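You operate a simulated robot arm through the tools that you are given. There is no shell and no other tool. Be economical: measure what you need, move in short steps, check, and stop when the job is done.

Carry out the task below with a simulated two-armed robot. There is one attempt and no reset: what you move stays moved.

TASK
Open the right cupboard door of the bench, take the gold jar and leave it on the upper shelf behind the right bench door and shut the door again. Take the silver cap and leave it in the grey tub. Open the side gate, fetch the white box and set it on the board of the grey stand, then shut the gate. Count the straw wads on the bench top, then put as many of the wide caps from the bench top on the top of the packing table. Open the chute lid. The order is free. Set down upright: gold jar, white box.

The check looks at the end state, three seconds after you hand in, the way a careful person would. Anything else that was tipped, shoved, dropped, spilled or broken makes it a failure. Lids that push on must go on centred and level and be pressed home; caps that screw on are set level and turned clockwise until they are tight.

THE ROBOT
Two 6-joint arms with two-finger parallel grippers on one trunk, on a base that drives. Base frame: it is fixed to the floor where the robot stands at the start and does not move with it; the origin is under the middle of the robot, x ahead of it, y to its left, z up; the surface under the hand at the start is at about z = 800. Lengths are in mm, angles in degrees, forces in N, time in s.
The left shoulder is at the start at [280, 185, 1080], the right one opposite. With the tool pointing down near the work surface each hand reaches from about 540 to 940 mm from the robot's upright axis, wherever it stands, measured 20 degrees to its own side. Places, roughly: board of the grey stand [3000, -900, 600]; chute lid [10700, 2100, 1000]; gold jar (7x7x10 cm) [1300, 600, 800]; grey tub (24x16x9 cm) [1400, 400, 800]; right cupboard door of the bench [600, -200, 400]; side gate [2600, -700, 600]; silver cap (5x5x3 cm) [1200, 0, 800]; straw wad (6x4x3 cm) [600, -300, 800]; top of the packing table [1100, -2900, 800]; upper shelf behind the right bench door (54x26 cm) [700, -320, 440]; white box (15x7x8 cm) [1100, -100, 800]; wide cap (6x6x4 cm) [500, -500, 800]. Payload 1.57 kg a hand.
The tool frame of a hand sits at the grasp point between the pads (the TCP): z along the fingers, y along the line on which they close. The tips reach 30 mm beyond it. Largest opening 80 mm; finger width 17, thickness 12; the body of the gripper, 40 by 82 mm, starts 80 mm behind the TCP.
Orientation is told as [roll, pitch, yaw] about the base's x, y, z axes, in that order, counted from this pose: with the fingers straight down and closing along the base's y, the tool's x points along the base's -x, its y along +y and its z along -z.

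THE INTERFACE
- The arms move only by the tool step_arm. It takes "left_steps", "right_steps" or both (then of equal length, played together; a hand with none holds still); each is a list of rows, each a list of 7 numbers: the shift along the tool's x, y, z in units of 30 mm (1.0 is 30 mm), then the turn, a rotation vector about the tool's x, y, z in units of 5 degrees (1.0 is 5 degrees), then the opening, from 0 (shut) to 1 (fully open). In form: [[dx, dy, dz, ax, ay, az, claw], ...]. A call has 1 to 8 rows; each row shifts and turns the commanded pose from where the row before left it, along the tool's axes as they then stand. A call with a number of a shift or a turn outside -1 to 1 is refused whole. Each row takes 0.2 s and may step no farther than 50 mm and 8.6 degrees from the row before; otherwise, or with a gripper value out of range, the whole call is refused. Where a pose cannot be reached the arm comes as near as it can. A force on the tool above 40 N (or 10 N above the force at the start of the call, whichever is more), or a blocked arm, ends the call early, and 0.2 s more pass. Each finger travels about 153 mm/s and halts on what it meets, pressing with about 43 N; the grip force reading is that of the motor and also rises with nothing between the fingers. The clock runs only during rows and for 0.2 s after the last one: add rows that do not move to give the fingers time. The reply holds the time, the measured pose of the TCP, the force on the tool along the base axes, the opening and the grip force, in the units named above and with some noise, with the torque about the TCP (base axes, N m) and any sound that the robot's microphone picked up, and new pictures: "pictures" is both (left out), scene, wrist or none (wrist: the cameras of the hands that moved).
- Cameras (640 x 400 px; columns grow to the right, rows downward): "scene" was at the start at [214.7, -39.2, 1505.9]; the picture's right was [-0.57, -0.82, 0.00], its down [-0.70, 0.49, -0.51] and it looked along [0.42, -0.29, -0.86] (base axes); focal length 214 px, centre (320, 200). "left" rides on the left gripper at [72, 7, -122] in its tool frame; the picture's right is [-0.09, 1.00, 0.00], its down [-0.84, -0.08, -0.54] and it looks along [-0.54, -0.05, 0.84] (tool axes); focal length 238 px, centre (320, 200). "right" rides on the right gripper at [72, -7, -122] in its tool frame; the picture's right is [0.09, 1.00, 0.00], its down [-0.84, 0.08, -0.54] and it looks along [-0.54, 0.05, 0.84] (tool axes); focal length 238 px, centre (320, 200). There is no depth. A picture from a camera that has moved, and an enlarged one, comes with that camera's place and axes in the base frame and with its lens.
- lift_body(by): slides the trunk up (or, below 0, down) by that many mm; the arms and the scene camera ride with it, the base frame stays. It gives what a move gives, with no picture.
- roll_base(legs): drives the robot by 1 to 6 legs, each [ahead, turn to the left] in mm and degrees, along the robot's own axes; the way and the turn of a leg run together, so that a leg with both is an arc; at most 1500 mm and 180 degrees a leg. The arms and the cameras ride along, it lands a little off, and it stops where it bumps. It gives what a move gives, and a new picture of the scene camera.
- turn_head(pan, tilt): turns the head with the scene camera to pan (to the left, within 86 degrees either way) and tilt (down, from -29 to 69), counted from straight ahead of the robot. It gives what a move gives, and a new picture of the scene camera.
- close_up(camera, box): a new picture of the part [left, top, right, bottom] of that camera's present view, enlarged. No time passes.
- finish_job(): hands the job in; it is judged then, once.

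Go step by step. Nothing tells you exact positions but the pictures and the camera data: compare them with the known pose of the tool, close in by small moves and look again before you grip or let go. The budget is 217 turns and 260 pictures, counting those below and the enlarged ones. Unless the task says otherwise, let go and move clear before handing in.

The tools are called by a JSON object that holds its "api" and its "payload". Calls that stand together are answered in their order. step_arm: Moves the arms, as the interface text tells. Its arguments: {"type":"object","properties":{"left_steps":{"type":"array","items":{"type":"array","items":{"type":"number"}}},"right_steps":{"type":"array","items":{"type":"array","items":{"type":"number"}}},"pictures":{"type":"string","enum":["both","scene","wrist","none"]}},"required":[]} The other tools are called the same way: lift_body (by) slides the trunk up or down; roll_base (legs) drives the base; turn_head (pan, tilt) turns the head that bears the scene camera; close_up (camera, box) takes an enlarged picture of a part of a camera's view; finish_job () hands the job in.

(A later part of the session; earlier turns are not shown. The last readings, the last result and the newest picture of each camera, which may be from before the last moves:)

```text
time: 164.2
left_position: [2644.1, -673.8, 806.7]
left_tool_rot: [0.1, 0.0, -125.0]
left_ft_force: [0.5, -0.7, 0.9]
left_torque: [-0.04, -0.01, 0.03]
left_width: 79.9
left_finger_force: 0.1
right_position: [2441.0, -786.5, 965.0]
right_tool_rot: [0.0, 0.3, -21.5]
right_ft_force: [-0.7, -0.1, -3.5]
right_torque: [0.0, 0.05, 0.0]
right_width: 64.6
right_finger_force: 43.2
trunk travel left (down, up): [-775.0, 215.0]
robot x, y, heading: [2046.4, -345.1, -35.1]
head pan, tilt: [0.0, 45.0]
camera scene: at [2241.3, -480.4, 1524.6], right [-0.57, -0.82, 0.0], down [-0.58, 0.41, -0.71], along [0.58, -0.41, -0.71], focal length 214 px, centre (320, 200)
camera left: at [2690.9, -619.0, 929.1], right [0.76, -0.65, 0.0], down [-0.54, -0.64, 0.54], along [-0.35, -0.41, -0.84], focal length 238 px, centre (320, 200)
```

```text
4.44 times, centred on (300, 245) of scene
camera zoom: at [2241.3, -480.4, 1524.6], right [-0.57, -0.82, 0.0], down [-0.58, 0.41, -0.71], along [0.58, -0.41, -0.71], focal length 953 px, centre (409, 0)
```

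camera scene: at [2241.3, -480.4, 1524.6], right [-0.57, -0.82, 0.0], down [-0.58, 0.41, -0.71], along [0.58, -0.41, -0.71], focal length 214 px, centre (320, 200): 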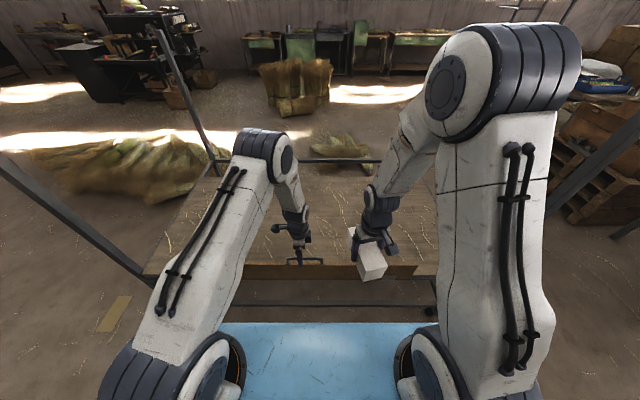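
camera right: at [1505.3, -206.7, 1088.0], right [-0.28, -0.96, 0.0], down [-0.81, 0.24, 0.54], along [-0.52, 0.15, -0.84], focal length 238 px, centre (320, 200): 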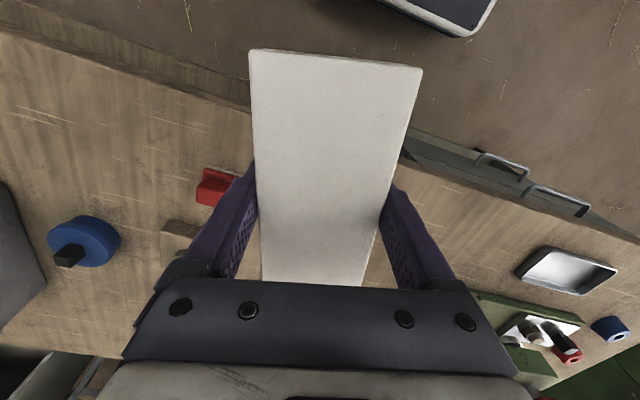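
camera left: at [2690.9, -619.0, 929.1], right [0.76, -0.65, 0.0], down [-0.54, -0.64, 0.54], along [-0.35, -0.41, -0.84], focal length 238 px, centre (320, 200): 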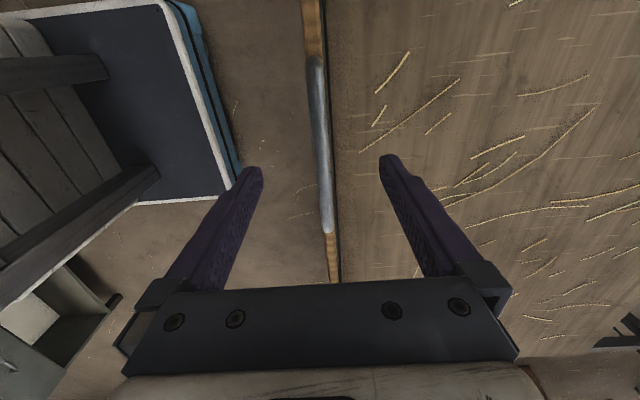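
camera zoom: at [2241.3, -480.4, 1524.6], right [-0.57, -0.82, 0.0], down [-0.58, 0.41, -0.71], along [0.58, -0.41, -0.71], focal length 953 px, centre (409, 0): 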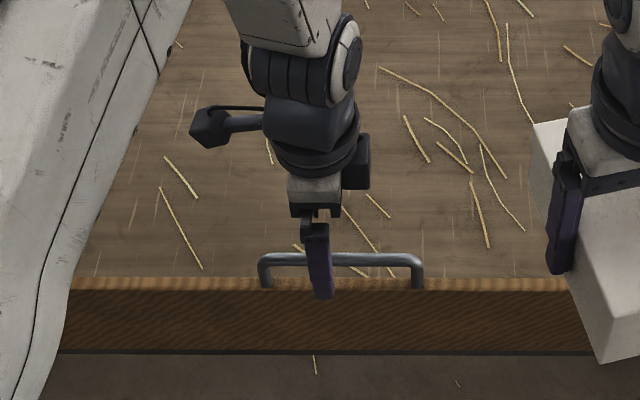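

Centred astride the bar. Lower 42 mm and close on it.

{"api": "step_arm", "payload": {"left_steps": [[0, 0, 0.7, 0, 0, 0, 1], [0, 0, 0.7, 0, 0, 0, 1], [0, 0, 0, 0, 0, 0, 1], [0, 0, 0, 0, 0, 0, 0], [0, 0, 0, 0, 0, 0, 0], [0, 0, 0, 0, 0, 0, 0]], "pictures": "wrist"}}

```text
time: 165.7
left_position: [2643.6, -674.1, 764.7]
left_tool_rot: [0.1, -0.1, -125.0]
left_ft_force: [1.9, -1.4, -3.8]
left_torque: [-0.09, -0.02, -0.19]
left_width: 11.8
left_finger_force: 28.8
right_position: [2442.3, -787.7, 966.1]
right_tool_rot: [-0.1, 0.3, -21.6]
right_ft_force: [0.3, -0.6, -3.4]
right_torque: [0.01, 0.02, -0.02]
right_width: 64.9
right_finger_force: 43.4
trunk travel left (down, up): [-775.0, 215.0]
robot x, y, heading: [2046.9, -344.4, -35.0]
head pan, tilt: [0.0, 45.0]
camera left: at [2691.4, -618.8, 886.9], right [0.76, -0.65, 0.0], down [-0.54, -0.64, 0.54], along [-0.35, -0.41, -0.84], focal length 238 px, centre (320, 200)
```

left: 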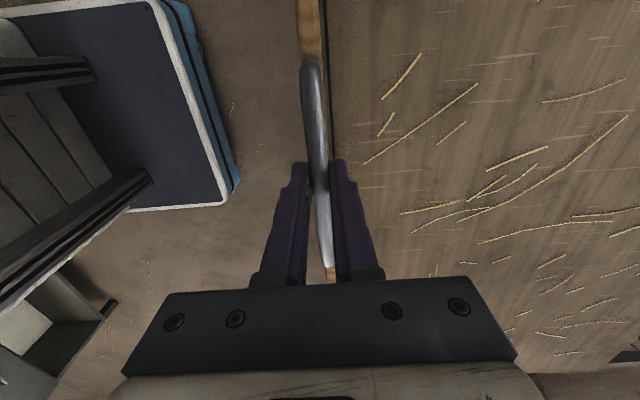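

The bar is gripped. I pull the gate toward me and down along its arc.

{"api": "step_arm", "payload": {"left_steps": [[0, -0.69, 0.06, 0, 0, 0, 0], [0, -0.67, 0.18, 0, 0, 0, 0], [0, -0.63, 0.29, 0, 0, 0, 0], [0, -0.57, 0.4, 0, 0, 0, 0]], "pictures": "both"}}

```text
time: 166.7
left_position: [2577.7, -626.7, 737.9]
left_tool_rot: [-0.1, 0.2, -125.1]
left_ft_force: [-16.8, 4.6, 29.9]
left_torque: [0.09, 0.0, -0.13]
left_width: 11.7
left_finger_force: 29.2
right_position: [2439.5, -787.2, 966.9]
right_tool_rot: [0.0, 0.2, -21.5]
right_ft_force: [-0.8, -0.2, -2.6]
right_torque: [0.04, 0.0, 0.02]
right_width: 64.5
right_finger_force: 42.6
trunk travel left (down, up): [-775.0, 215.0]
robot x, y, heading: [2045.2, -339.8, -34.9]
head pan, tilt: [0.0, 45.0]
camera scene: at [2239.7, -479.7, 1525.0], right [-0.57, -0.82, 0.0], down [-0.58, 0.41, -0.71], along [0.58, -0.41, -0.71], focal length 214 px, centre (320, 200)
camera left: at [2625.9, -572.3, 860.3], right [0.76, -0.65, 0.0], down [-0.54, -0.64, 0.54], along [-0.35, -0.41, -0.84], focal length 238 px, centre (320, 200)
```

scene: 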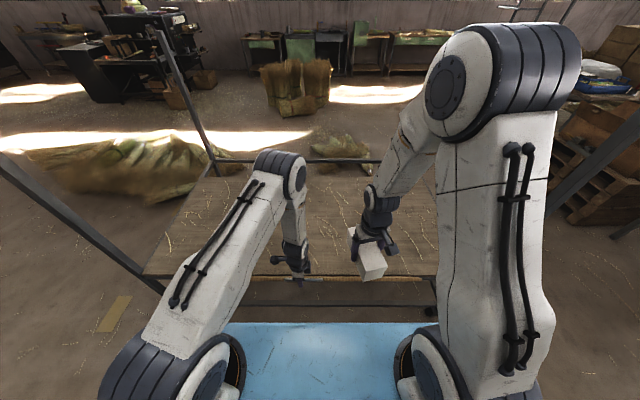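
left: 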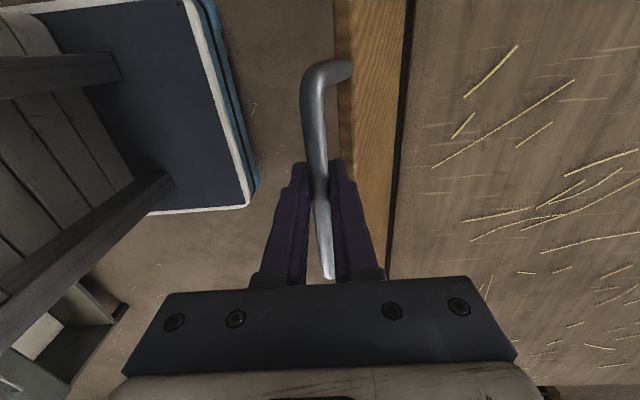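

It swings down. The force says the arc is a bit larger (pivot lower), so I follow a 150 mm radius.

{"api": "step_arm", "payload": {"left_steps": [[0, -0.5, 0.2, 0, 0, 0, 0], [0, -0.47, 0.33, 0, 0, 0, 0], [0, -0.43, 0.46, 0, 0, 0, 0], [0, -0.37, 0.55, 0, 0, 0, 0]], "pictures": "none"}}

```text
time: 167.7
left_position: [2530.2, -593.5, 690.8]
left_tool_rot: [-0.8, 0.3, -125.1]
left_ft_force: [-21.3, 15.0, 18.9]
left_torque: [0.28, -0.16, -0.27]
left_width: 11.8
left_finger_force: 29.0
right_position: [2441.3, -787.1, 966.5]
right_tool_rot: [0.0, 0.2, -21.5]
right_ft_force: [0.3, 0.2, -3.0]
right_torque: [0.02, 0.02, 0.0]
right_width: 64.8
right_finger_force: 43.1
trunk travel left (down, up): [-775.0, 215.0]
robot x, y, heading: [2040.5, -338.3, -35.2]
head pan, tilt: [0.0, 45.0]
```

{"api": "step_arm", "payload": {"left_steps": [[0, -0.5, 0.3, 0, 0, 0, 0], [0, -0.35, 0.55, 0, 0, 0, 0], [0, -0.25, 0.7, 0, 0, 0, 0], [0, -0.15, 0.7, 0, 0, 0, 0]], "pictures": "both"}}

```text
time: 168.8
left_position: [2500.3, -574.0, 623.1]
left_tool_rot: [-0.5, 0.1, -125.7]
left_ft_force: [-7.6, -3.4, -3.1]
left_torque: [-0.35, 0.34, 0.34]
left_width: 12.1
left_finger_force: 29.0
right_position: [2440.6, -787.8, 965.7]
right_tool_rot: [0.0, 0.5, -21.7]
right_ft_force: [0.2, 0.5, -3.2]
right_torque: [-0.04, 0.03, 0.03]
right_width: 64.5
right_finger_force: 42.6
trunk travel left (down, up): [-775.0, 215.0]
robot x, y, heading: [2041.8, -336.5, -35.2]
head pan, tilt: [0.0, 45.0]
stopped in row 4 (left hand): the force on the tool passed its limit at 46 N (the readings are from after the stop); the commanded pose is now the measured one
camera scene: at [2240.5, -480.9, 1524.5], right [-0.58, -0.82, 0.0], down [-0.58, 0.41, -0.71], along [0.58, -0.41, -0.71], focal length 214 px, centre (320, 200)
camera left: at [2548.8, -519.9, 745.8], right [0.76, -0.65, -0.01], down [-0.55, -0.64, 0.54], along [-0.36, -0.4, -0.84], focal length 238 px, centre (320, 200)
```

scene: 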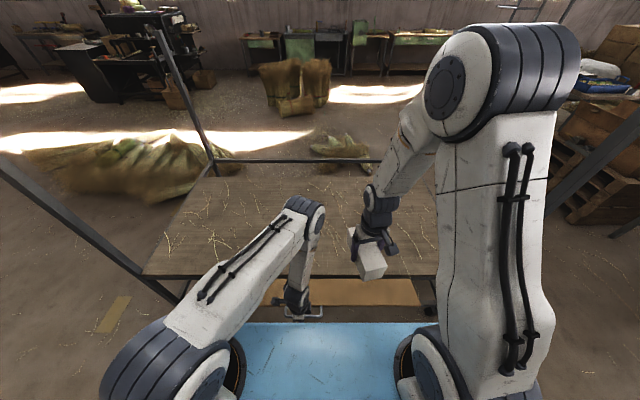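
left: 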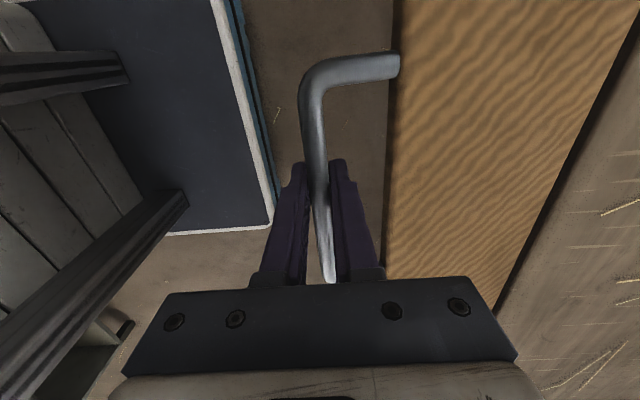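

The gate is open, nearly horizontal. I let go of the handle gently and lift the left hand away.

{"api": "step_arm", "payload": {"left_steps": [[0, 0, 0.1, 0, 0, 0, 0], [0, 0, 0, 0, 0, 0, 0.3], [0, 0, 0, 0, 0, 0, 0.6], [0, 0, 0, 0, 0, 0, 0.6], [0, 0, -0.7, 0, 0, 0, 0.6], [0.5, 0, -1, 0, 0, 0, 0.6], [1, 0, -1, 0, 0, 0, 0.6], [1, 0, -1, 0, 0, 0, 0.6]], "pictures": "both"}}

```text
time: 170.6
left_position: [2543.0, -513.8, 731.4]
left_tool_rot: [-0.4, 0.1, -125.5]
left_ft_force: [0.2, 0.1, 0.4]
left_torque: [0.01, -0.01, -0.01]
left_width: 48.2
left_finger_force: 0.0
right_position: [2441.3, -788.0, 966.3]
right_tool_rot: [0.0, 0.3, -21.6]
right_ft_force: [0.5, 0.2, -2.7]
right_torque: [-0.02, -0.01, 0.02]
right_width: 64.6
right_finger_force: 43.0
trunk travel left (down, up): [-775.0, 215.0]
robot x, y, heading: [2046.8, -341.4, -35.1]
head pan, tilt: [0.0, 45.0]
camera scene: at [2240.7, -480.9, 1524.5], right [-0.58, -0.82, 0.0], down [-0.58, 0.41, -0.71], along [0.58, -0.41, -0.71], focal length 214 px, centre (320, 200)
camera left: at [2591.7, -460.4, 854.5], right [0.76, -0.65, -0.01], down [-0.55, -0.64, 0.54], along [-0.36, -0.4, -0.84], focal length 238 px, centre (320, 200)
```

scene: 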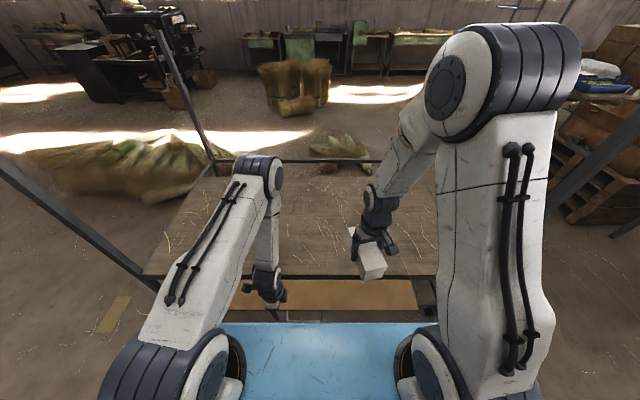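
left: 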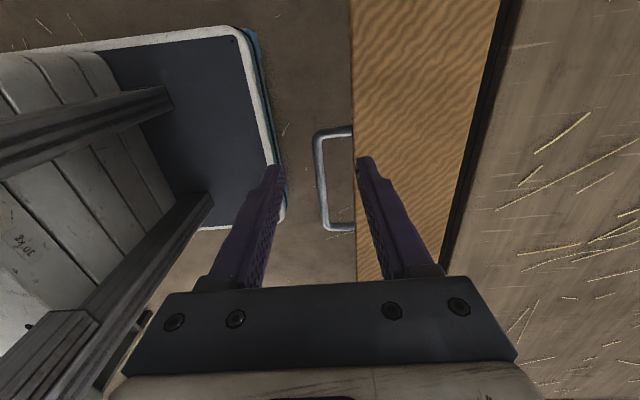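

The gate stays open. I raise the left hand, lower the trunk 150 mm and move the box forward over the board.

{"api": "step_arm", "payload": {"left_steps": [[0.5, 0, -1, 0, 0, 0, 0.6], [0.5, 0, -1, 0, 0, 0, 0.6], [0.5, 0, -1, 0, 0, 0, 0.6], [0.5, 0, -1, 0, 0, 0, 0.6], [0.5, 0, -1, 0, 0, 0, 0.6], [0, 0, -1, 0, 0, 0, 0.6], [0, 0, -1, 0, 0, 0, 0.6], [0, 0, -1, 0, 0, 0, 0.6]], "pictures": "none"}}

{"api": "lift_body", "payload": {"by": -150}}

{"api": "step_arm", "payload": {"right_steps": [[-0.97, -0.23, 0, 0, 0, 0, 0], [-0.97, -0.23, 0, 0, 0, 0, 0], [-0.97, -0.23, 0, 0, 0, 0, 0], [-0.97, -0.23, 0, 0, 0, 0, 0], [-0.97, -0.23, 0, 0, 0, 0, 0], [-0.97, -0.23, 0, 0, 0, 0, 0], [-0.97, -0.23, 0, 0, 0, 0, 0]], "pictures": "both"}}

```text
time: 172.4
left_position: [2602.7, -461.0, 968.6]
left_tool_rot: [-0.3, 0.1, -125.5]
left_ft_force: [-0.4, 1.2, 0.3]
left_torque: [-0.01, 0.05, -0.01]
left_width: 48.1
left_finger_force: 0.0
left hand out of reach, approached as far as the arm can: row 6, 7
right_position: [2440.4, -787.7, 966.1]
right_tool_rot: [0.0, 0.3, -21.4]
right_ft_force: [-0.4, -0.4, -3.0]
right_torque: [0.04, 0.04, 0.02]
right_width: 64.7
right_finger_force: 42.6
trunk travel left (down, up): [-775.0, 215.0]
robot x, y, heading: [2044.0, -341.7, -35.2]
head pan, tilt: [0.0, 45.0]
```

```text
time: 174.1
left_position: [2602.8, -459.4, 818.2]
left_tool_rot: [-0.4, 0.1, -125.6]
left_ft_force: [-0.1, -0.1, 0.4]
left_torque: [0.0, -0.01, -0.02]
left_width: 48.2
left_finger_force: 0.1
right_position: [2441.4, -788.1, 815.6]
right_tool_rot: [0.0, 0.2, -21.5]
right_ft_force: [0.4, -0.3, -2.2]
right_torque: [0.04, 0.01, 0.04]
right_width: 64.9
right_finger_force: 43.5
trunk travel left (down, up): [-625.0, 365.0]
robot x, y, heading: [2042.8, -340.9, -35.0]
head pan, tilt: [0.0, 45.0]
```

```text
time: 175.7
left_position: [2603.5, -459.6, 818.6]
left_tool_rot: [-0.4, 0.1, -125.5]
left_ft_force: [-0.7, -0.2, 0.1]
left_torque: [-0.02, 0.01, 0.01]
left_width: 48.1
left_finger_force: 0.1
right_position: [2613.4, -910.9, 812.4]
right_tool_rot: [0.1, 0.3, -21.7]
right_ft_force: [-0.2, 0.4, -2.2]
right_torque: [0.0, 0.05, 0.04]
right_width: 64.7
right_finger_force: 43.0
trunk travel left (down, up): [-625.0, 365.0]
robot x, y, heading: [2043.1, -341.9, -35.2]
head pan, tilt: [0.0, 45.0]
camera scene: at [2240.7, -480.6, 1374.6], right [-0.58, -0.82, 0.0], down [-0.58, 0.41, -0.71], along [0.58, -0.41, -0.71], focal length 214 px, centre (320, 200)
camera right: at [2543.5, -891.6, 935.6], right [0.28, 0.96, 0.0], down [0.81, -0.24, 0.54], along [0.52, -0.15, -0.84], focal length 238 px, centre (320, 200)
```

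scene: 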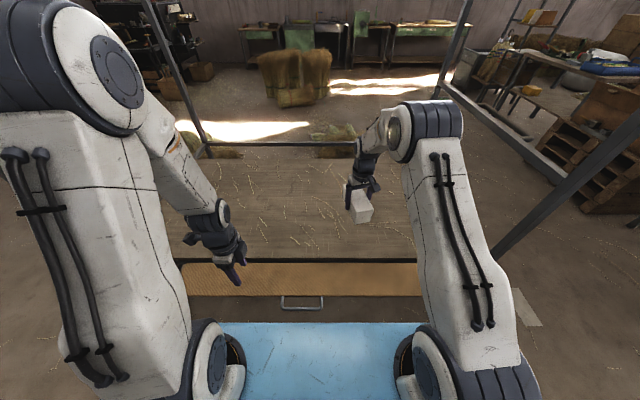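
right: 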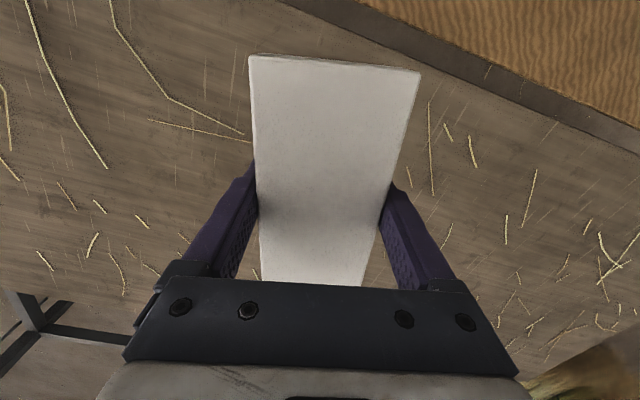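

The box is above the board, clear of the gate line. Lower it toward contact.

{"api": "step_arm", "payload": {"right_steps": [[0, 0, 1, 0, 0, 0, 0], [0, 0, 1, 0, 0, 0, 0], [0, 0, 1, 0, 0, 0, 0], [0, 0, 0.5, 0, 0, 0, 0], [0, 0, 0.2, 0, 0, 0, 0], [0, 0, 0.2, 0, 0, 0, 0], [0, 0, 0.2, 0, 0, 0, 0], [0, 0, 0.2, 0, 0, 0, 0]], "pictures": "wrist"}}

```text
time: 177.5
left_position: [2603.0, -460.5, 818.3]
left_tool_rot: [-0.5, 0.1, -125.5]
left_ft_force: [-0.4, 0.3, 0.6]
left_torque: [0.0, 0.01, -0.02]
left_width: 48.0
left_finger_force: 0.1
right_position: [2612.9, -908.3, 685.9]
right_tool_rot: [0.0, 0.4, -21.5]
right_ft_force: [0.1, 0.5, -3.4]
right_torque: [0.04, 0.01, 0.02]
right_width: 64.7
right_finger_force: 42.8
trunk travel left (down, up): [-625.0, 365.0]
robot x, y, heading: [2047.6, -342.1, -35.2]
head pan, tilt: [0.0, 45.0]
camera right: at [2543.4, -888.8, 807.7], right [0.28, 0.96, 0.0], down [0.81, -0.24, 0.54], along [0.52, -0.15, -0.84], focal length 238 px, centre (320, 200)
```

right: 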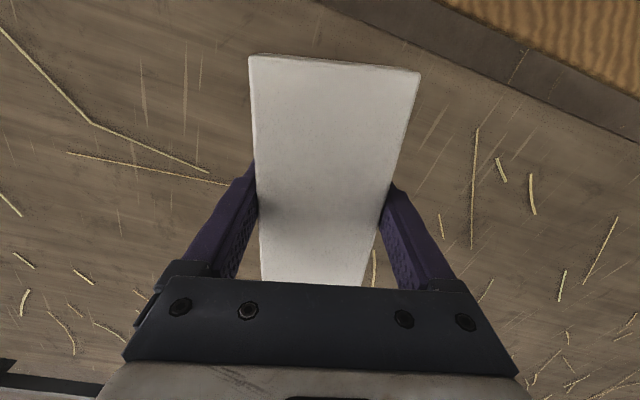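

{"api": "step_arm", "payload": {"right_steps": [[0, 0, 0.3, 0, 0, 0, 0], [0, 0, 0.2, 0, 0, 0, 0], [0, 0, 0.2, 0, 0, 0, 0], [0, 0, 0.2, 0, 0, 0, 0], [0, 0, 0.15, 0, 0, 0, 0], [0, 0, 0.15, 0, 0, 0, 0]], "pictures": "none"}}

```text
time: 178.9
left_position: [2603.2, -459.7, 818.6]
left_tool_rot: [-0.4, 0.0, -125.5]
left_ft_force: [0.9, -0.7, 1.8]
left_torque: [-0.01, -0.02, -0.04]
left_width: 48.1
left_finger_force: 0.1
right_position: [2610.4, -908.8, 649.3]
right_tool_rot: [0.0, 0.2, -21.5]
right_ft_force: [-0.5, 0.2, -2.1]
right_torque: [-0.02, 0.04, 0.02]
right_width: 64.5
right_finger_force: 42.7
trunk travel left (down, up): [-625.0, 365.0]
robot x, y, heading: [2045.6, -343.6, -34.7]
head pan, tilt: [0.0, 45.0]
```

{"api": "step_arm", "payload": {"right_steps": [[0, 0, 0.15, 0, 0, 0, 0], [0, 0, 0.15, 0, 0, 0, 0], [0, 0, 0.15, 0, 0, 0, 0], [0, 0, 0.15, 0, 0, 0, 0], [0, 0, 0.15, 0, 0, 0, 0], [0, 0, 0.15, 0, 0, 0, 0]], "pictures": "wrist"}}

```text
time: 180.3
left_position: [2602.7, -459.2, 820.6]
left_tool_rot: [-0.3, 0.1, -125.5]
left_ft_force: [-0.5, 0.3, -0.1]
left_torque: [-0.01, 0.03, -0.01]
left_width: 48.1
left_finger_force: 0.0
right_position: [2612.4, -907.5, 628.4]
right_tool_rot: [0.0, 0.0, -21.5]
right_ft_force: [-9.3, 4.1, 40.4]
right_torque: [0.43, 0.25, 0.12]
right_width: 64.6
right_finger_force: 42.5
trunk travel left (down, up): [-625.0, 365.0]
robot x, y, heading: [2046.6, -344.8, -35.2]
head pan, tilt: [0.0, 45.0]
camera right: at [2542.4, -889.1, 749.4], right [0.28, 0.96, 0.0], down [0.81, -0.23, 0.54], along [0.52, -0.15, -0.84], focal length 238 px, centre (320, 200)
```

right: 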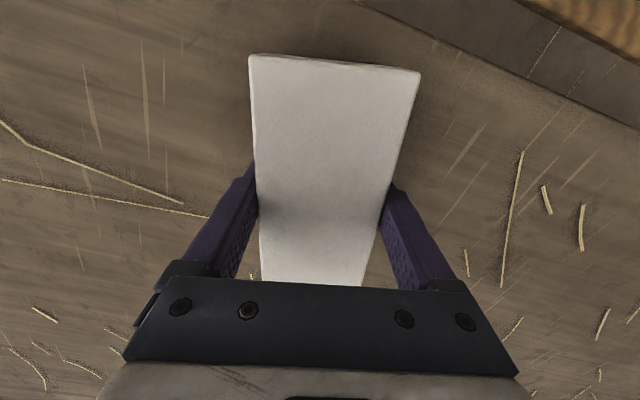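

The box rests on the board. Ease off, release and lift straight up.

{"api": "step_arm", "payload": {"right_steps": [[0, 0, -0.1, 0, 0, 0, 0], [0, 0, 0, 0, 0, 0, 0.9], [0, 0, 0, 0, 0, 0, 1], [0, 0, 0, 0, 0, 0, 1], [0, 0, -0.6, 0, 0, 0, 1], [0, 0, -1, 0, 0, 0, 1], [0, 0, -1, 0, 0, 0, 1], [0, 0, -1, 0, 0, 0, 1]], "pictures": "none"}}

{"api": "step_arm", "payload": {"right_steps": [[0.3, 0, -1, 0, 0, 0, 1], [0.5, 0, -1, 0, 0, 0, 1], [1, 0.2, -0.5, 0, 0, 0, 1], [1, 0.2, 0, 0, 0, 0, 1], [1, 0.2, 0, 0, 0, 0, 1], [1, 0.2, 0, 0, 0, 0, 1]], "pictures": "both"}}

```text
time: 182.1
left_position: [2603.9, -459.8, 819.3]
left_tool_rot: [-0.3, 0.0, -125.5]
left_ft_force: [-0.1, 0.7, 0.4]
left_torque: [0.03, 0.02, 0.0]
left_width: 47.9
left_finger_force: 0.0
right_position: [2612.9, -907.4, 732.2]
right_tool_rot: [0.0, 0.3, -21.6]
right_ft_force: [-0.5, -0.1, -0.4]
right_torque: [0.01, -0.03, 0.02]
right_width: 79.8
right_finger_force: 0.0
trunk travel left (down, up): [-625.0, 365.0]
robot x, y, heading: [2044.5, -343.5, -35.2]
head pan, tilt: [0.0, 45.0]
```

```text
time: 183.5
left_position: [2602.9, -460.6, 818.3]
left_tool_rot: [-0.4, 0.1, -125.5]
left_ft_force: [0.7, 0.2, 0.0]
left_torque: [-0.01, 0.02, -0.01]
left_width: 48.2
left_finger_force: 0.1
right_position: [2483.8, -829.2, 811.7]
right_tool_rot: [0.0, 0.4, -21.5]
right_ft_force: [-0.2, -0.7, -0.5]
right_torque: [0.03, -0.04, 0.02]
right_width: 80.4
right_finger_force: 0.1
trunk travel left (down, up): [-625.0, 365.0]
robot x, y, heading: [2043.8, -339.2, -35.5]
head pan, tilt: [0.0, 45.0]
camera scene: at [2240.9, -480.7, 1374.6], right [-0.58, -0.82, 0.0], down [-0.58, 0.41, -0.71], along [0.58, -0.41, -0.71], focal length 214 px, centre (320, 200)
camera right: at [2415.4, -810.5, 933.8], right [0.28, 0.96, 0.0], down [0.81, -0.24, 0.54], along [0.52, -0.15, -0.84], focal length 238 px, centre (320, 200)
```

scene: 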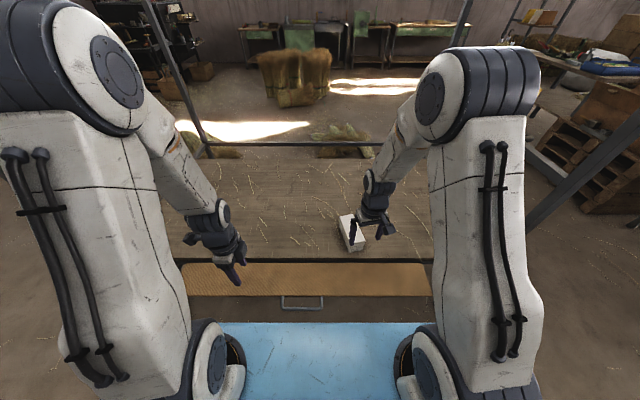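
right: 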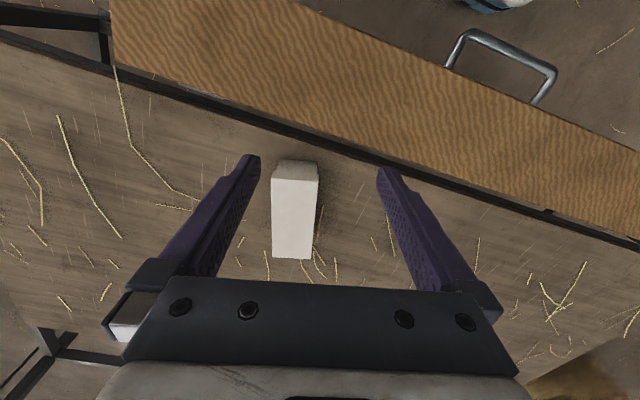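

The box stands on the board. Now the left hand goes back to the handle to shut the gate.

{"api": "step_arm", "payload": {"left_steps": [[-0.85, -0.1, 0.5, 0, 0, 0, 1], [-0.85, -0.1, 0.5, 0, 0, 0, 1], [-0.85, -0.1, 0.5, 0, 0, 0, 1], [-0.85, -0.1, 0.5, 0, 0, 0, 1], [-0.85, -0.1, 0.5, 0, 0, 0, 1], [-0.85, -0.1, 0.5, 0, 0, 0, 1]], "pictures": "wrist"}}

```text
time: 184.9
left_position: [2506.3, -575.7, 728.2]
left_tool_rot: [-0.4, 0.0, -125.6]
left_ft_force: [0.2, 0.7, -0.1]
left_torque: [-0.03, -0.03, 0.0]
left_width: 79.9
left_finger_force: 0.0
left hand out of reach, approached as far as the arm can: row 1, 2
right_position: [2484.7, -829.9, 811.0]
right_tool_rot: [0.0, 0.3, -21.5]
right_ft_force: [0.7, 0.2, 0.3]
right_torque: [-0.02, 0.01, 0.01]
right_width: 80.0
right_finger_force: 0.0
trunk travel left (down, up): [-625.0, 365.0]
robot x, y, heading: [2044.0, -341.5, -35.4]
head pan, tilt: [0.0, 45.0]
camera left: at [2555.0, -522.0, 850.5], right [0.76, -0.65, -0.01], down [-0.55, -0.64, 0.54], along [-0.36, -0.41, -0.84], focal length 238 px, centre (320, 200)
```

left: 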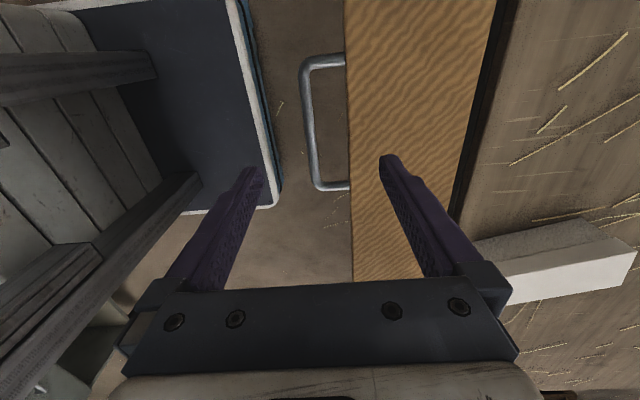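

Handle found at z≈572. I set a 40 mm opening, move over the bar, lower and grip.

{"api": "step_arm", "payload": {"left_steps": [[-0.47, -0.43, 0, 0, 0, 0, 0.5], [0, 0, 0.8, 0, 0, 0, 0.5], [0, 0, 0.8, 0, 0, 0, 0.5], [0, 0, 0.8, 0, 0, 0, 0.5]], "pictures": "wrist"}}

```text
time: 185.9
left_position: [2485.1, -581.5, 655.8]
left_tool_rot: [-0.4, 0.1, -125.5]
left_ft_force: [0.8, -0.7, -0.3]
left_torque: [0.02, 0.02, 0.01]
left_width: 40.1
left_finger_force: 0.0
right_position: [2484.4, -828.8, 812.1]
right_tool_rot: [0.1, 0.3, -21.5]
right_ft_force: [0.1, 0.4, -0.1]
right_torque: [-0.04, 0.0, 0.0]
right_width: 80.1
right_finger_force: 0.1
trunk travel left (down, up): [-625.0, 365.0]
robot x, y, heading: [2043.2, -339.7, -35.1]
head pan, tilt: [0.0, 45.0]
camera left: at [2534.9, -527.7, 778.4], right [0.76, -0.65, -0.01], down [-0.55, -0.64, 0.54], along [-0.36, -0.41, -0.84], focal length 238 px, centre (320, 200)
```

left: 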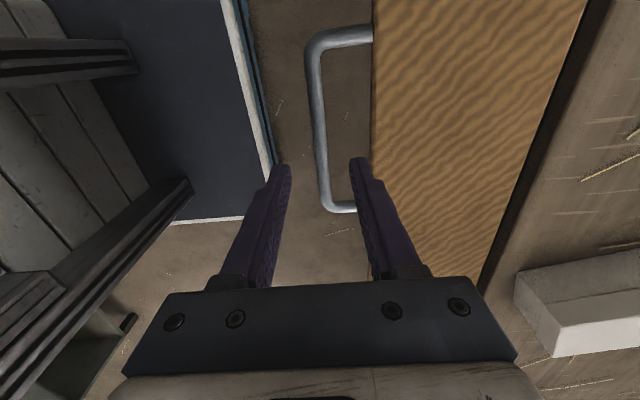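

{"api": "step_arm", "payload": {"left_steps": [[0, 0.07, 0.9, 0, 0, 0, 0.5], [0, 0, 0.9, 0, 0, 0, 0.5], [0, 0, 0.85, 0, 0, 0, 0.5], [0, 0, 0, 0, 0, 0, 0], [0, 0, 0, 0, 0, 0, 0]], "pictures": "wrist"}}

```text
time: 187.1
left_position: [2487.2, -580.4, 574.9]
left_tool_rot: [-0.5, 0.2, -125.6]
left_ft_force: [-9.5, 2.5, -3.7]
left_torque: [0.02, -0.01, 0.19]
left_width: 11.7
left_finger_force: 29.3
right_position: [2484.1, -830.1, 811.7]
right_tool_rot: [0.0, 0.3, -21.6]
right_ft_force: [-0.3, 0.6, 0.5]
right_torque: [-0.02, 0.01, 0.0]
right_width: 79.9
right_finger_force: 0.1
trunk travel left (down, up): [-625.0, 365.0]
robot x, y, heading: [2039.6, -341.8, -35.0]
head pan, tilt: [0.0, 45.0]
camera left: at [2535.1, -527.9, 697.5], right [0.76, -0.65, -0.01], down [-0.55, -0.64, 0.54], along [-0.36, -0.4, -0.84], focal length 238 px, centre (320, 200)
```

left: 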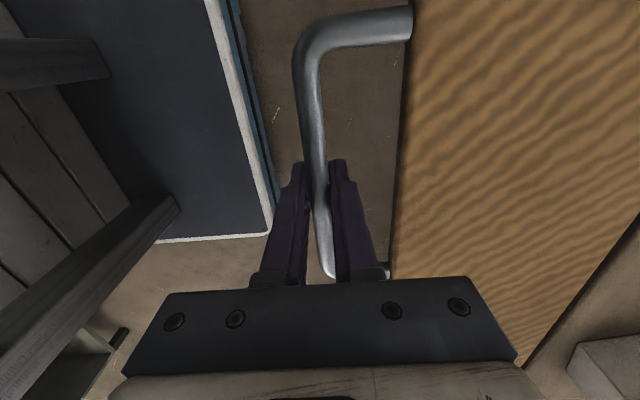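

The gate pivot works out to z≈583 with radius 182. I swing the gate back up along that arc.

{"api": "step_arm", "payload": {"left_steps": [[0, 0.03, -0.9, 0, 0, 0, 0], [0, 0.15, -0.83, 0, 0, 0, 0], [0, 0.26, -0.81, 0, 0, 0, 0], [0, 0.37, -0.76, 0, 0, 0, 0], [0, 0.47, -0.7, 0, 0, 0, 0], [0, 0.57, -0.63, 0, 0, 0, 0]], "pictures": "none"}}

```text
time: 188.5
left_position: [2534.9, -618.8, 712.4]
left_tool_rot: [-0.1, 0.0, -125.6]
left_ft_force: [20.7, -9.6, -30.8]
left_torque: [-0.06, 0.06, 0.31]
left_width: 11.7
left_finger_force: 29.2
right_position: [2484.6, -829.9, 810.9]
right_tool_rot: [-0.1, 0.4, -21.7]
right_ft_force: [-0.3, -0.3, -0.2]
right_torque: [-0.01, -0.03, 0.01]
right_width: 79.9
right_finger_force: 0.1
trunk travel left (down, up): [-625.0, 365.0]
robot x, y, heading: [2044.9, -343.8, -35.4]
head pan, tilt: [0.0, 45.0]
```

{"api": "step_arm", "payload": {"left_steps": [[0, 0.7, -0.4, 0, 0, 0, 0], [0, 0.74, -0.4, 0, 0, 0, 0], [0, 0.78, -0.32, 0, 0, 0, 0], [0, 0.81, -0.2, 0, 0, 0, 0]], "pictures": "none"}}

```text
time: 189.5
left_position: [2607.5, -666.9, 753.1]
left_tool_rot: [-0.1, 0.1, -125.7]
left_ft_force: [-13.3, -15.7, 16.1]
left_torque: [-0.5, 0.32, 0.21]
left_width: 11.9
left_finger_force: 29.2
right_position: [2484.2, -829.1, 811.8]
right_tool_rot: [0.0, 0.3, -21.6]
right_ft_force: [-0.2, -0.2, -0.1]
right_torque: [0.0, 0.03, 0.02]
right_width: 79.9
right_finger_force: 0.1
trunk travel left (down, up): [-625.0, 365.0]
robot x, y, heading: [2043.9, -342.2, -35.2]
head pan, tilt: [0.0, 45.0]
```

{"api": "step_arm", "payload": {"left_steps": [[0, 0.6, -0.25, 0, 0, 0, 0], [0, 0.45, -0.12, 0, 0, 0, 0], [0, 0.15, 0, 0, 0, 0, 0]], "pictures": "both"}}

```text
time: 190.3
left_position: [2636.8, -686.6, 760.5]
left_tool_rot: [-0.8, 0.4, -125.4]
left_ft_force: [0.7, 5.4, -29.2]
left_torque: [0.14, -0.01, 0.49]
left_width: 12.1
left_finger_force: 29.6
right_position: [2485.8, -830.0, 810.7]
right_tool_rot: [0.0, 0.3, -21.5]
right_ft_force: [-0.3, -0.8, -1.0]
right_torque: [0.0, 0.0, 0.0]
right_width: 79.5
right_finger_force: 0.2
trunk travel left (down, up): [-625.0, 365.0]
robot x, y, heading: [2042.3, -336.1, -34.7]
head pan, tilt: [0.0, 45.0]
camera scene: at [2241.8, -480.9, 1374.2], right [-0.57, -0.82, 0.0], down [-0.58, 0.41, -0.71], along [0.58, -0.41, -0.71], focal length 214 px, centre (320, 200)
camera left: at [2686.2, -633.1, 884.1], right [0.76, -0.65, -0.02], down [-0.54, -0.64, 0.54], along [-0.36, -0.4, -0.84], focal length 238 px, centre (320, 200)
```

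scene: 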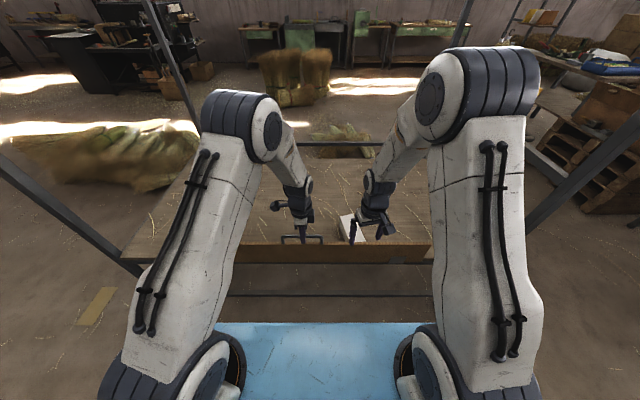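
left: 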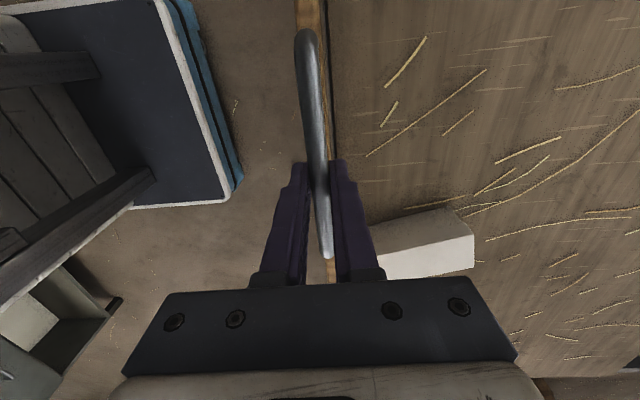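

The gate is upright. A small push to seat it, then release and watch that it stays.

{"api": "step_arm", "payload": {"left_steps": [[0, 0.15, 0.1, 0, 0, 0, 0], [0, 0.1, 0, 0, 0, 0, 0], [0, 0, 0, 0, 0, 0, 0.3], [0, 0, 0, 0, 0, 0, 0.6], [0, 0, -0.6, 0, 0, 0, 0.6], [0, 0, -1, 0, 0, 0, 0.6], [0, 0, -1, 0, 0, 0, 0.6]], "pictures": "both"}}

```text
time: 191.9
left_position: [2639.9, -692.2, 841.3]
left_tool_rot: [-0.5, 0.1, -125.5]
left_ft_force: [-0.4, 1.1, -0.9]
left_torque: [0.01, 0.02, 0.03]
left_width: 48.0
left_finger_force: 0.0
right_position: [2484.6, -830.2, 812.7]
right_tool_rot: [0.0, 0.3, -21.4]
right_ft_force: [0.3, -1.3, 0.0]
right_torque: [0.0, -0.02, -0.02]
right_width: 80.1
right_finger_force: 0.0
trunk travel left (down, up): [-625.0, 365.0]
robot x, y, heading: [2044.2, -341.4, -35.2]
head pan, tilt: [0.0, 45.0]
camera scene: at [2240.9, -480.8, 1374.5], right [-0.58, -0.82, 0.0], down [-0.58, 0.41, -0.71], along [0.58, -0.41, -0.71], focal length 214 px, centre (320, 200)
camera left: at [2689.3, -638.7, 962.9], right [0.76, -0.65, -0.01], down [-0.55, -0.64, 0.54], along [-0.36, -0.4, -0.84], focal length 238 px, centre (320, 200)
```

scene: 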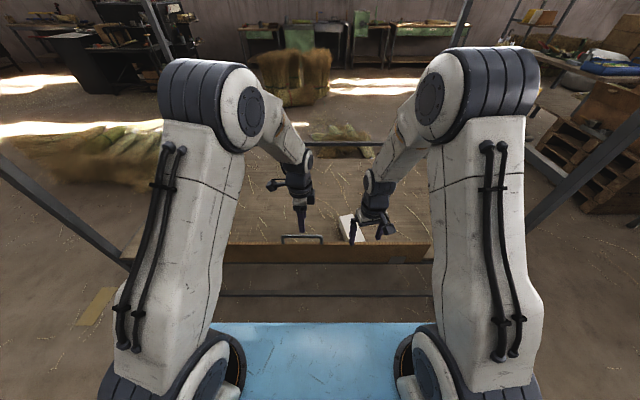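
left: 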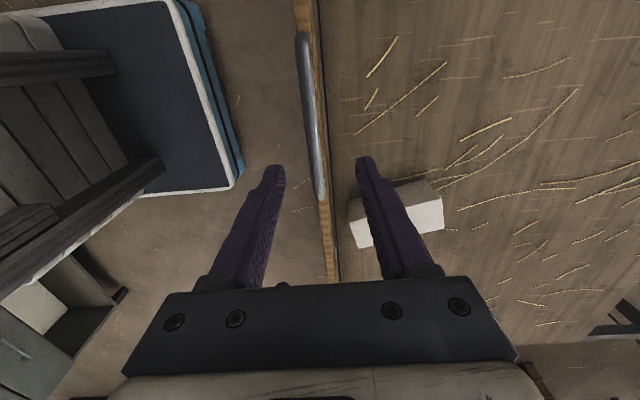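

The gate is shut and stays. Next, the silver cap: raise the trunk, turn round to the bench's back side.

{"api": "lift_body", "payload": {"by": 150}}

{"api": "step_arm", "payload": {"left_steps": [[0, -1, 0, 0, 0, 0, 1], [0, -1, 0, 0, 0, 0, 1], [0, -1, 0, 0, 0, 0, 1], [0, -1, 0, 0, 0, 0, 1]], "pictures": "none"}}

{"api": "roll_base", "payload": {"legs": [[0, -90], [185, 0], [0, -90]]}}

```text
time: 193.7
left_position: [2641.3, -691.8, 989.7]
left_tool_rot: [-0.4, 0.1, -125.5]
left_ft_force: [0.1, -0.2, -0.4]
left_torque: [0.0, 0.02, 0.02]
left_width: 47.8
left_finger_force: 0.1
right_position: [2485.0, -829.4, 961.9]
right_tool_rot: [0.1, 0.3, -21.5]
right_ft_force: [0.1, 0.3, -0.3]
right_torque: [-0.01, -0.03, 0.0]
right_width: 80.1
right_finger_force: 0.1
trunk travel left (down, up): [-775.0, 215.0]
robot x, y, heading: [2042.8, -341.3, -35.4]
head pan, tilt: [0.0, 45.0]
```

```text
time: 194.7
left_position: [2541.6, -624.6, 990.9]
left_tool_rot: [-0.4, 0.1, -125.5]
left_ft_force: [-0.1, -0.2, 0.0]
left_torque: [0.03, 0.02, -0.02]
left_width: 79.7
left_finger_force: 0.0
right_position: [2484.5, -830.6, 961.3]
right_tool_rot: [0.0, 0.3, -21.5]
right_ft_force: [0.6, 0.5, 0.3]
right_torque: [-0.01, 0.01, 0.01]
right_width: 79.9
right_finger_force: 0.1
trunk travel left (down, up): [-775.0, 215.0]
robot x, y, heading: [2045.8, -339.9, -34.9]
head pan, tilt: [0.0, 45.0]
```

```text
time: 203.8
left_position: [1437.5, -231.9, 989.5]
left_tool_rot: [-0.3, 0.0, 56.6]
left_ft_force: [0.0, -0.2, -0.3]
left_torque: [0.02, 0.0, 0.0]
left_width: 80.0
left_finger_force: 0.1
right_position: [1488.3, -26.0, 960.9]
right_tool_rot: [0.0, 0.3, 160.5]
right_ft_force: [0.5, 0.4, 0.3]
right_torque: [0.0, -0.01, -0.02]
right_width: 80.0
right_finger_force: 0.0
trunk travel left (down, up): [-775.0, 215.0]
robot x, y, heading: [1947.6, -499.3, 147.0]
head pan, tilt: [0.0, 45.0]
camera scene: at [1742.9, -366.9, 1524.6], right [0.55, 0.84, 0.0], down [0.59, -0.39, -0.71], along [-0.59, 0.39, -0.71], focal length 214 px, centre (320, 200)
```

scene: 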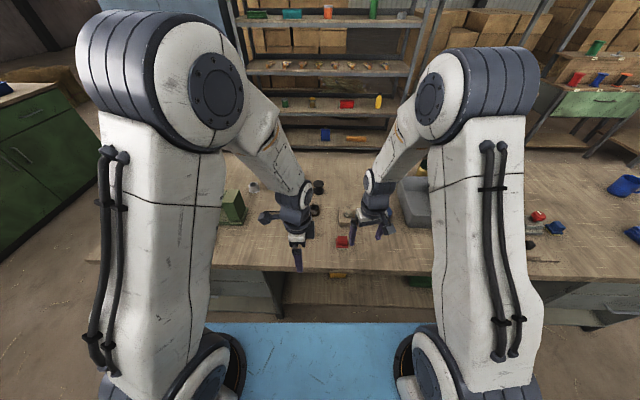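

I move the left hand out of the way and drive closer to the bench.

{"api": "step_arm", "payload": {"left_steps": [[1, 0, -0.8, 0, 0, 0, 1], [1, 0, -0.8, 0, 0, 0, 1], [1, 0, -0.4, 0, 0, 0, 1], [1, 0, 0, 0, 0, 0, 1], [1, 0, 0, 0, 0, 0, 1]], "pictures": "none"}}

{"api": "roll_base", "payload": {"legs": [[110, -2]]}}

{"api": "close_up", "payload": {"camera": "scene", "box": [260, 160, 480, 290]}}

```text
time: 204.9
left_position: [1354.9, -358.4, 1050.1]
left_tool_rot: [-0.3, 0.1, 56.5]
left_ft_force: [-0.9, -0.9, -0.2]
left_torque: [-0.02, -0.01, 0.01]
left_width: 80.0
left_finger_force: 0.0
right_position: [1487.9, -23.9, 961.5]
right_tool_rot: [-0.1, 0.3, 160.6]
right_ft_force: [-0.1, -1.0, -0.3]
right_torque: [-0.02, 0.01, 0.03]
right_width: 79.9
right_finger_force: 0.1
trunk travel left (down, up): [-775.0, 215.0]
robot x, y, heading: [1946.3, -497.2, 147.1]
head pan, tilt: [0.0, 45.0]
```

```text
time: 206.2
left_position: [1268.6, -272.8, 1050.2]
left_tool_rot: [-0.4, 0.1, 54.4]
left_ft_force: [0.5, -0.5, 0.3]
left_torque: [-0.02, 0.03, 0.01]
left_width: 80.3
left_finger_force: 0.1
right_position: [1412.2, 53.7, 961.7]
right_tool_rot: [-0.2, 0.2, 158.4]
right_ft_force: [0.5, 0.6, -0.5]
right_torque: [0.03, 0.03, 0.03]
right_width: 79.9
right_finger_force: 0.1
trunk travel left (down, up): [-775.0, 215.0]
robot x, y, heading: [1854.8, -434.8, 144.8]
head pan, tilt: [0.0, 45.0]
camera scene: at [1655.9, -297.0, 1524.7], right [0.58, 0.82, 0.0], down [0.58, -0.41, -0.71], along [-0.58, 0.41, -0.71], focal length 214 px, centre (320, 200)
```

scene: 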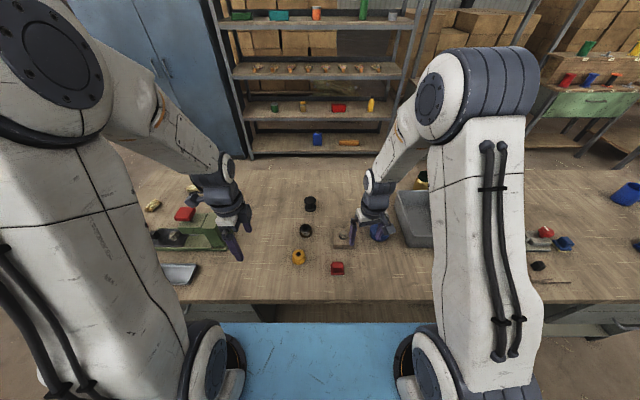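

```text
2.91 times, centred on (370, 225) of scene
camera zoom: at [1655.9, -297.0, 1524.7], right [0.58, 0.82, 0.0], down [0.58, -0.41, -0.71], along [-0.58, 0.41, -0.71], focal length 624 px, centre (174, 127)
```

zoom: 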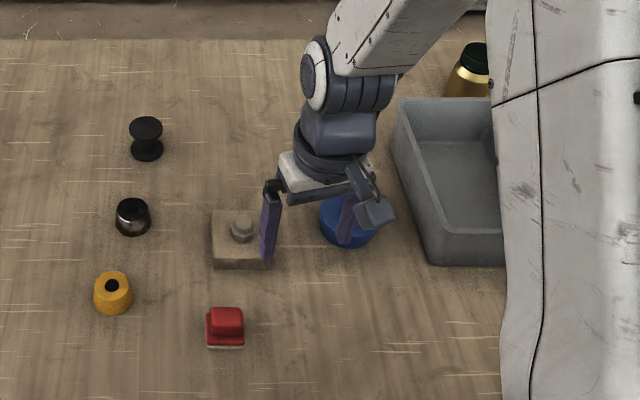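

The silver cap is at about (1191, −38). I move the right hand over it.

{"api": "step_arm", "payload": {"right_steps": [[-0.72, 0.69, 0, 0, 0, 0, 1], [-0.72, 0.69, 0, 0, 0, 0, 1], [-0.72, 0.69, 0, 0, 0, 0, 1], [-0.72, 0.69, 0, 0, 0, 0, 1], [-0.72, 0.69, 0.5, 0, 0, 0, 1], [-0.72, 0.69, 0.5, 0, 0, 0, 1], [-0.72, 0.69, 0.5, 0, 0, 0, 1], [-0.72, 0.69, 0.5, 0, 0, 0, 1]], "pictures": "wrist"}}

{"api": "close_up", "payload": {"camera": "right", "box": [240, 80, 400, 200]}}

```text
time: 207.9
left_position: [1268.0, -273.5, 1049.5]
left_tool_rot: [-0.4, 0.1, 54.4]
left_ft_force: [0.3, -0.8, -0.5]
left_torque: [0.02, 0.01, -0.05]
left_width: 80.0
left_finger_force: 0.0
right_position: [1191.8, -36.7, 900.0]
right_tool_rot: [0.0, 0.2, 158.3]
right_ft_force: [0.0, -0.2, 0.1]
right_torque: [0.02, 0.0, -0.01]
right_width: 79.9
right_finger_force: 0.1
trunk travel left (down, up): [-775.0, 215.0]
robot x, y, heading: [1852.7, -436.4, 144.6]
head pan, tilt: [0.0, 45.0]
camera right: at [1260.1, -58.0, 1022.5], right [-0.28, -0.96, 0.0], down [-0.81, 0.24, 0.54], along [-0.52, 0.15, -0.84], focal length 238 px, centre (320, 200)
```

right: 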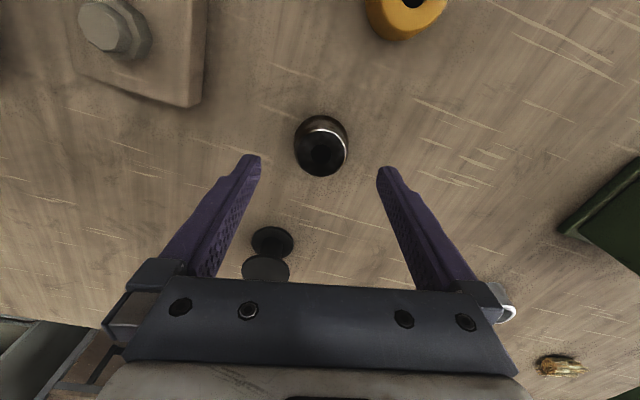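

```text
3.33 times, centred on (320, 140) of right
camera zoom: at [1260.1, -58.0, 1022.5], right [-0.28, -0.96, 0.0], down [-0.81, 0.24, 0.54], along [-0.52, 0.15, -0.84], focal length 794 px, centre (320, 400)
```

zoom: 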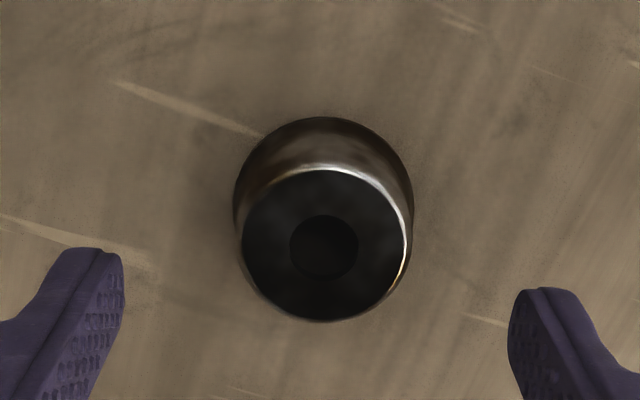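

Silver-sided cap, about 50 mm wide; centre (1187, −38). I align, lower and grip.

{"api": "step_arm", "payload": {"right_steps": [[-0.13, 0.11, 0, 0, 0, 0, 1], [0, 0, 0.7, 0, 0, 0, 1], [0, 0, 0.7, 0, 0, 0, 1], [0, 0, 0.6, 0, 0, 0, 1], [0, 0, 0, 0, 0, 0, 0], [0, 0, 0, 0, 0, 0, 0], [0, 0, 0, 0, 0, 0, 0]], "pictures": "none"}}

{"api": "step_arm", "payload": {"right_steps": [[0, 0, -0.3, 0, 0, 0, 0], [0, 0, -0.5, 0, 0, 0, 0], [0, 0, -0.5, 0, 0, 0, 0], [0, 0, -0.5, 0, 0, 0, 0]], "pictures": "wrist"}}

```text
time: 209.6
left_position: [1267.9, -273.0, 1049.5]
left_tool_rot: [-0.3, 0.1, 54.3]
left_ft_force: [-0.1, -0.6, 0.2]
left_torque: [-0.01, 0.01, 0.01]
left_width: 80.0
left_finger_force: 0.2
right_position: [1188.2, -38.5, 841.0]
right_tool_rot: [0.1, 0.2, 158.4]
right_ft_force: [-0.3, 0.1, 0.5]
right_torque: [0.0, 0.02, 0.01]
right_width: 46.4
right_finger_force: 42.2
trunk travel left (down, up): [-775.0, 215.0]
robot x, y, heading: [1852.6, -436.1, 144.8]
head pan, tilt: [0.0, 45.0]
```

```text
time: 210.6
left_position: [1268.5, -272.9, 1050.3]
left_tool_rot: [-0.4, 0.1, 54.4]
left_ft_force: [0.5, -0.1, 0.1]
left_torque: [0.0, 0.0, -0.02]
left_width: 80.0
left_finger_force: 0.0
right_position: [1186.8, -38.0, 893.7]
right_tool_rot: [0.0, 0.2, 158.5]
right_ft_force: [0.3, -0.7, -0.3]
right_torque: [0.03, -0.03, 0.0]
right_width: 46.4
right_finger_force: 43.2
trunk travel left (down, up): [-775.0, 215.0]
robot x, y, heading: [1852.0, -434.8, 144.9]
head pan, tilt: [0.0, 45.0]
camera right: at [1254.9, -59.3, 1016.4], right [-0.28, -0.96, 0.0], down [-0.81, 0.24, 0.54], along [-0.52, 0.15, -0.84], focal length 238 px, centre (320, 200)
```

right: 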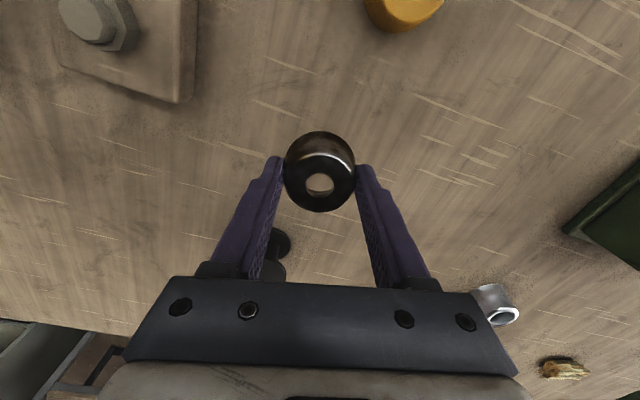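

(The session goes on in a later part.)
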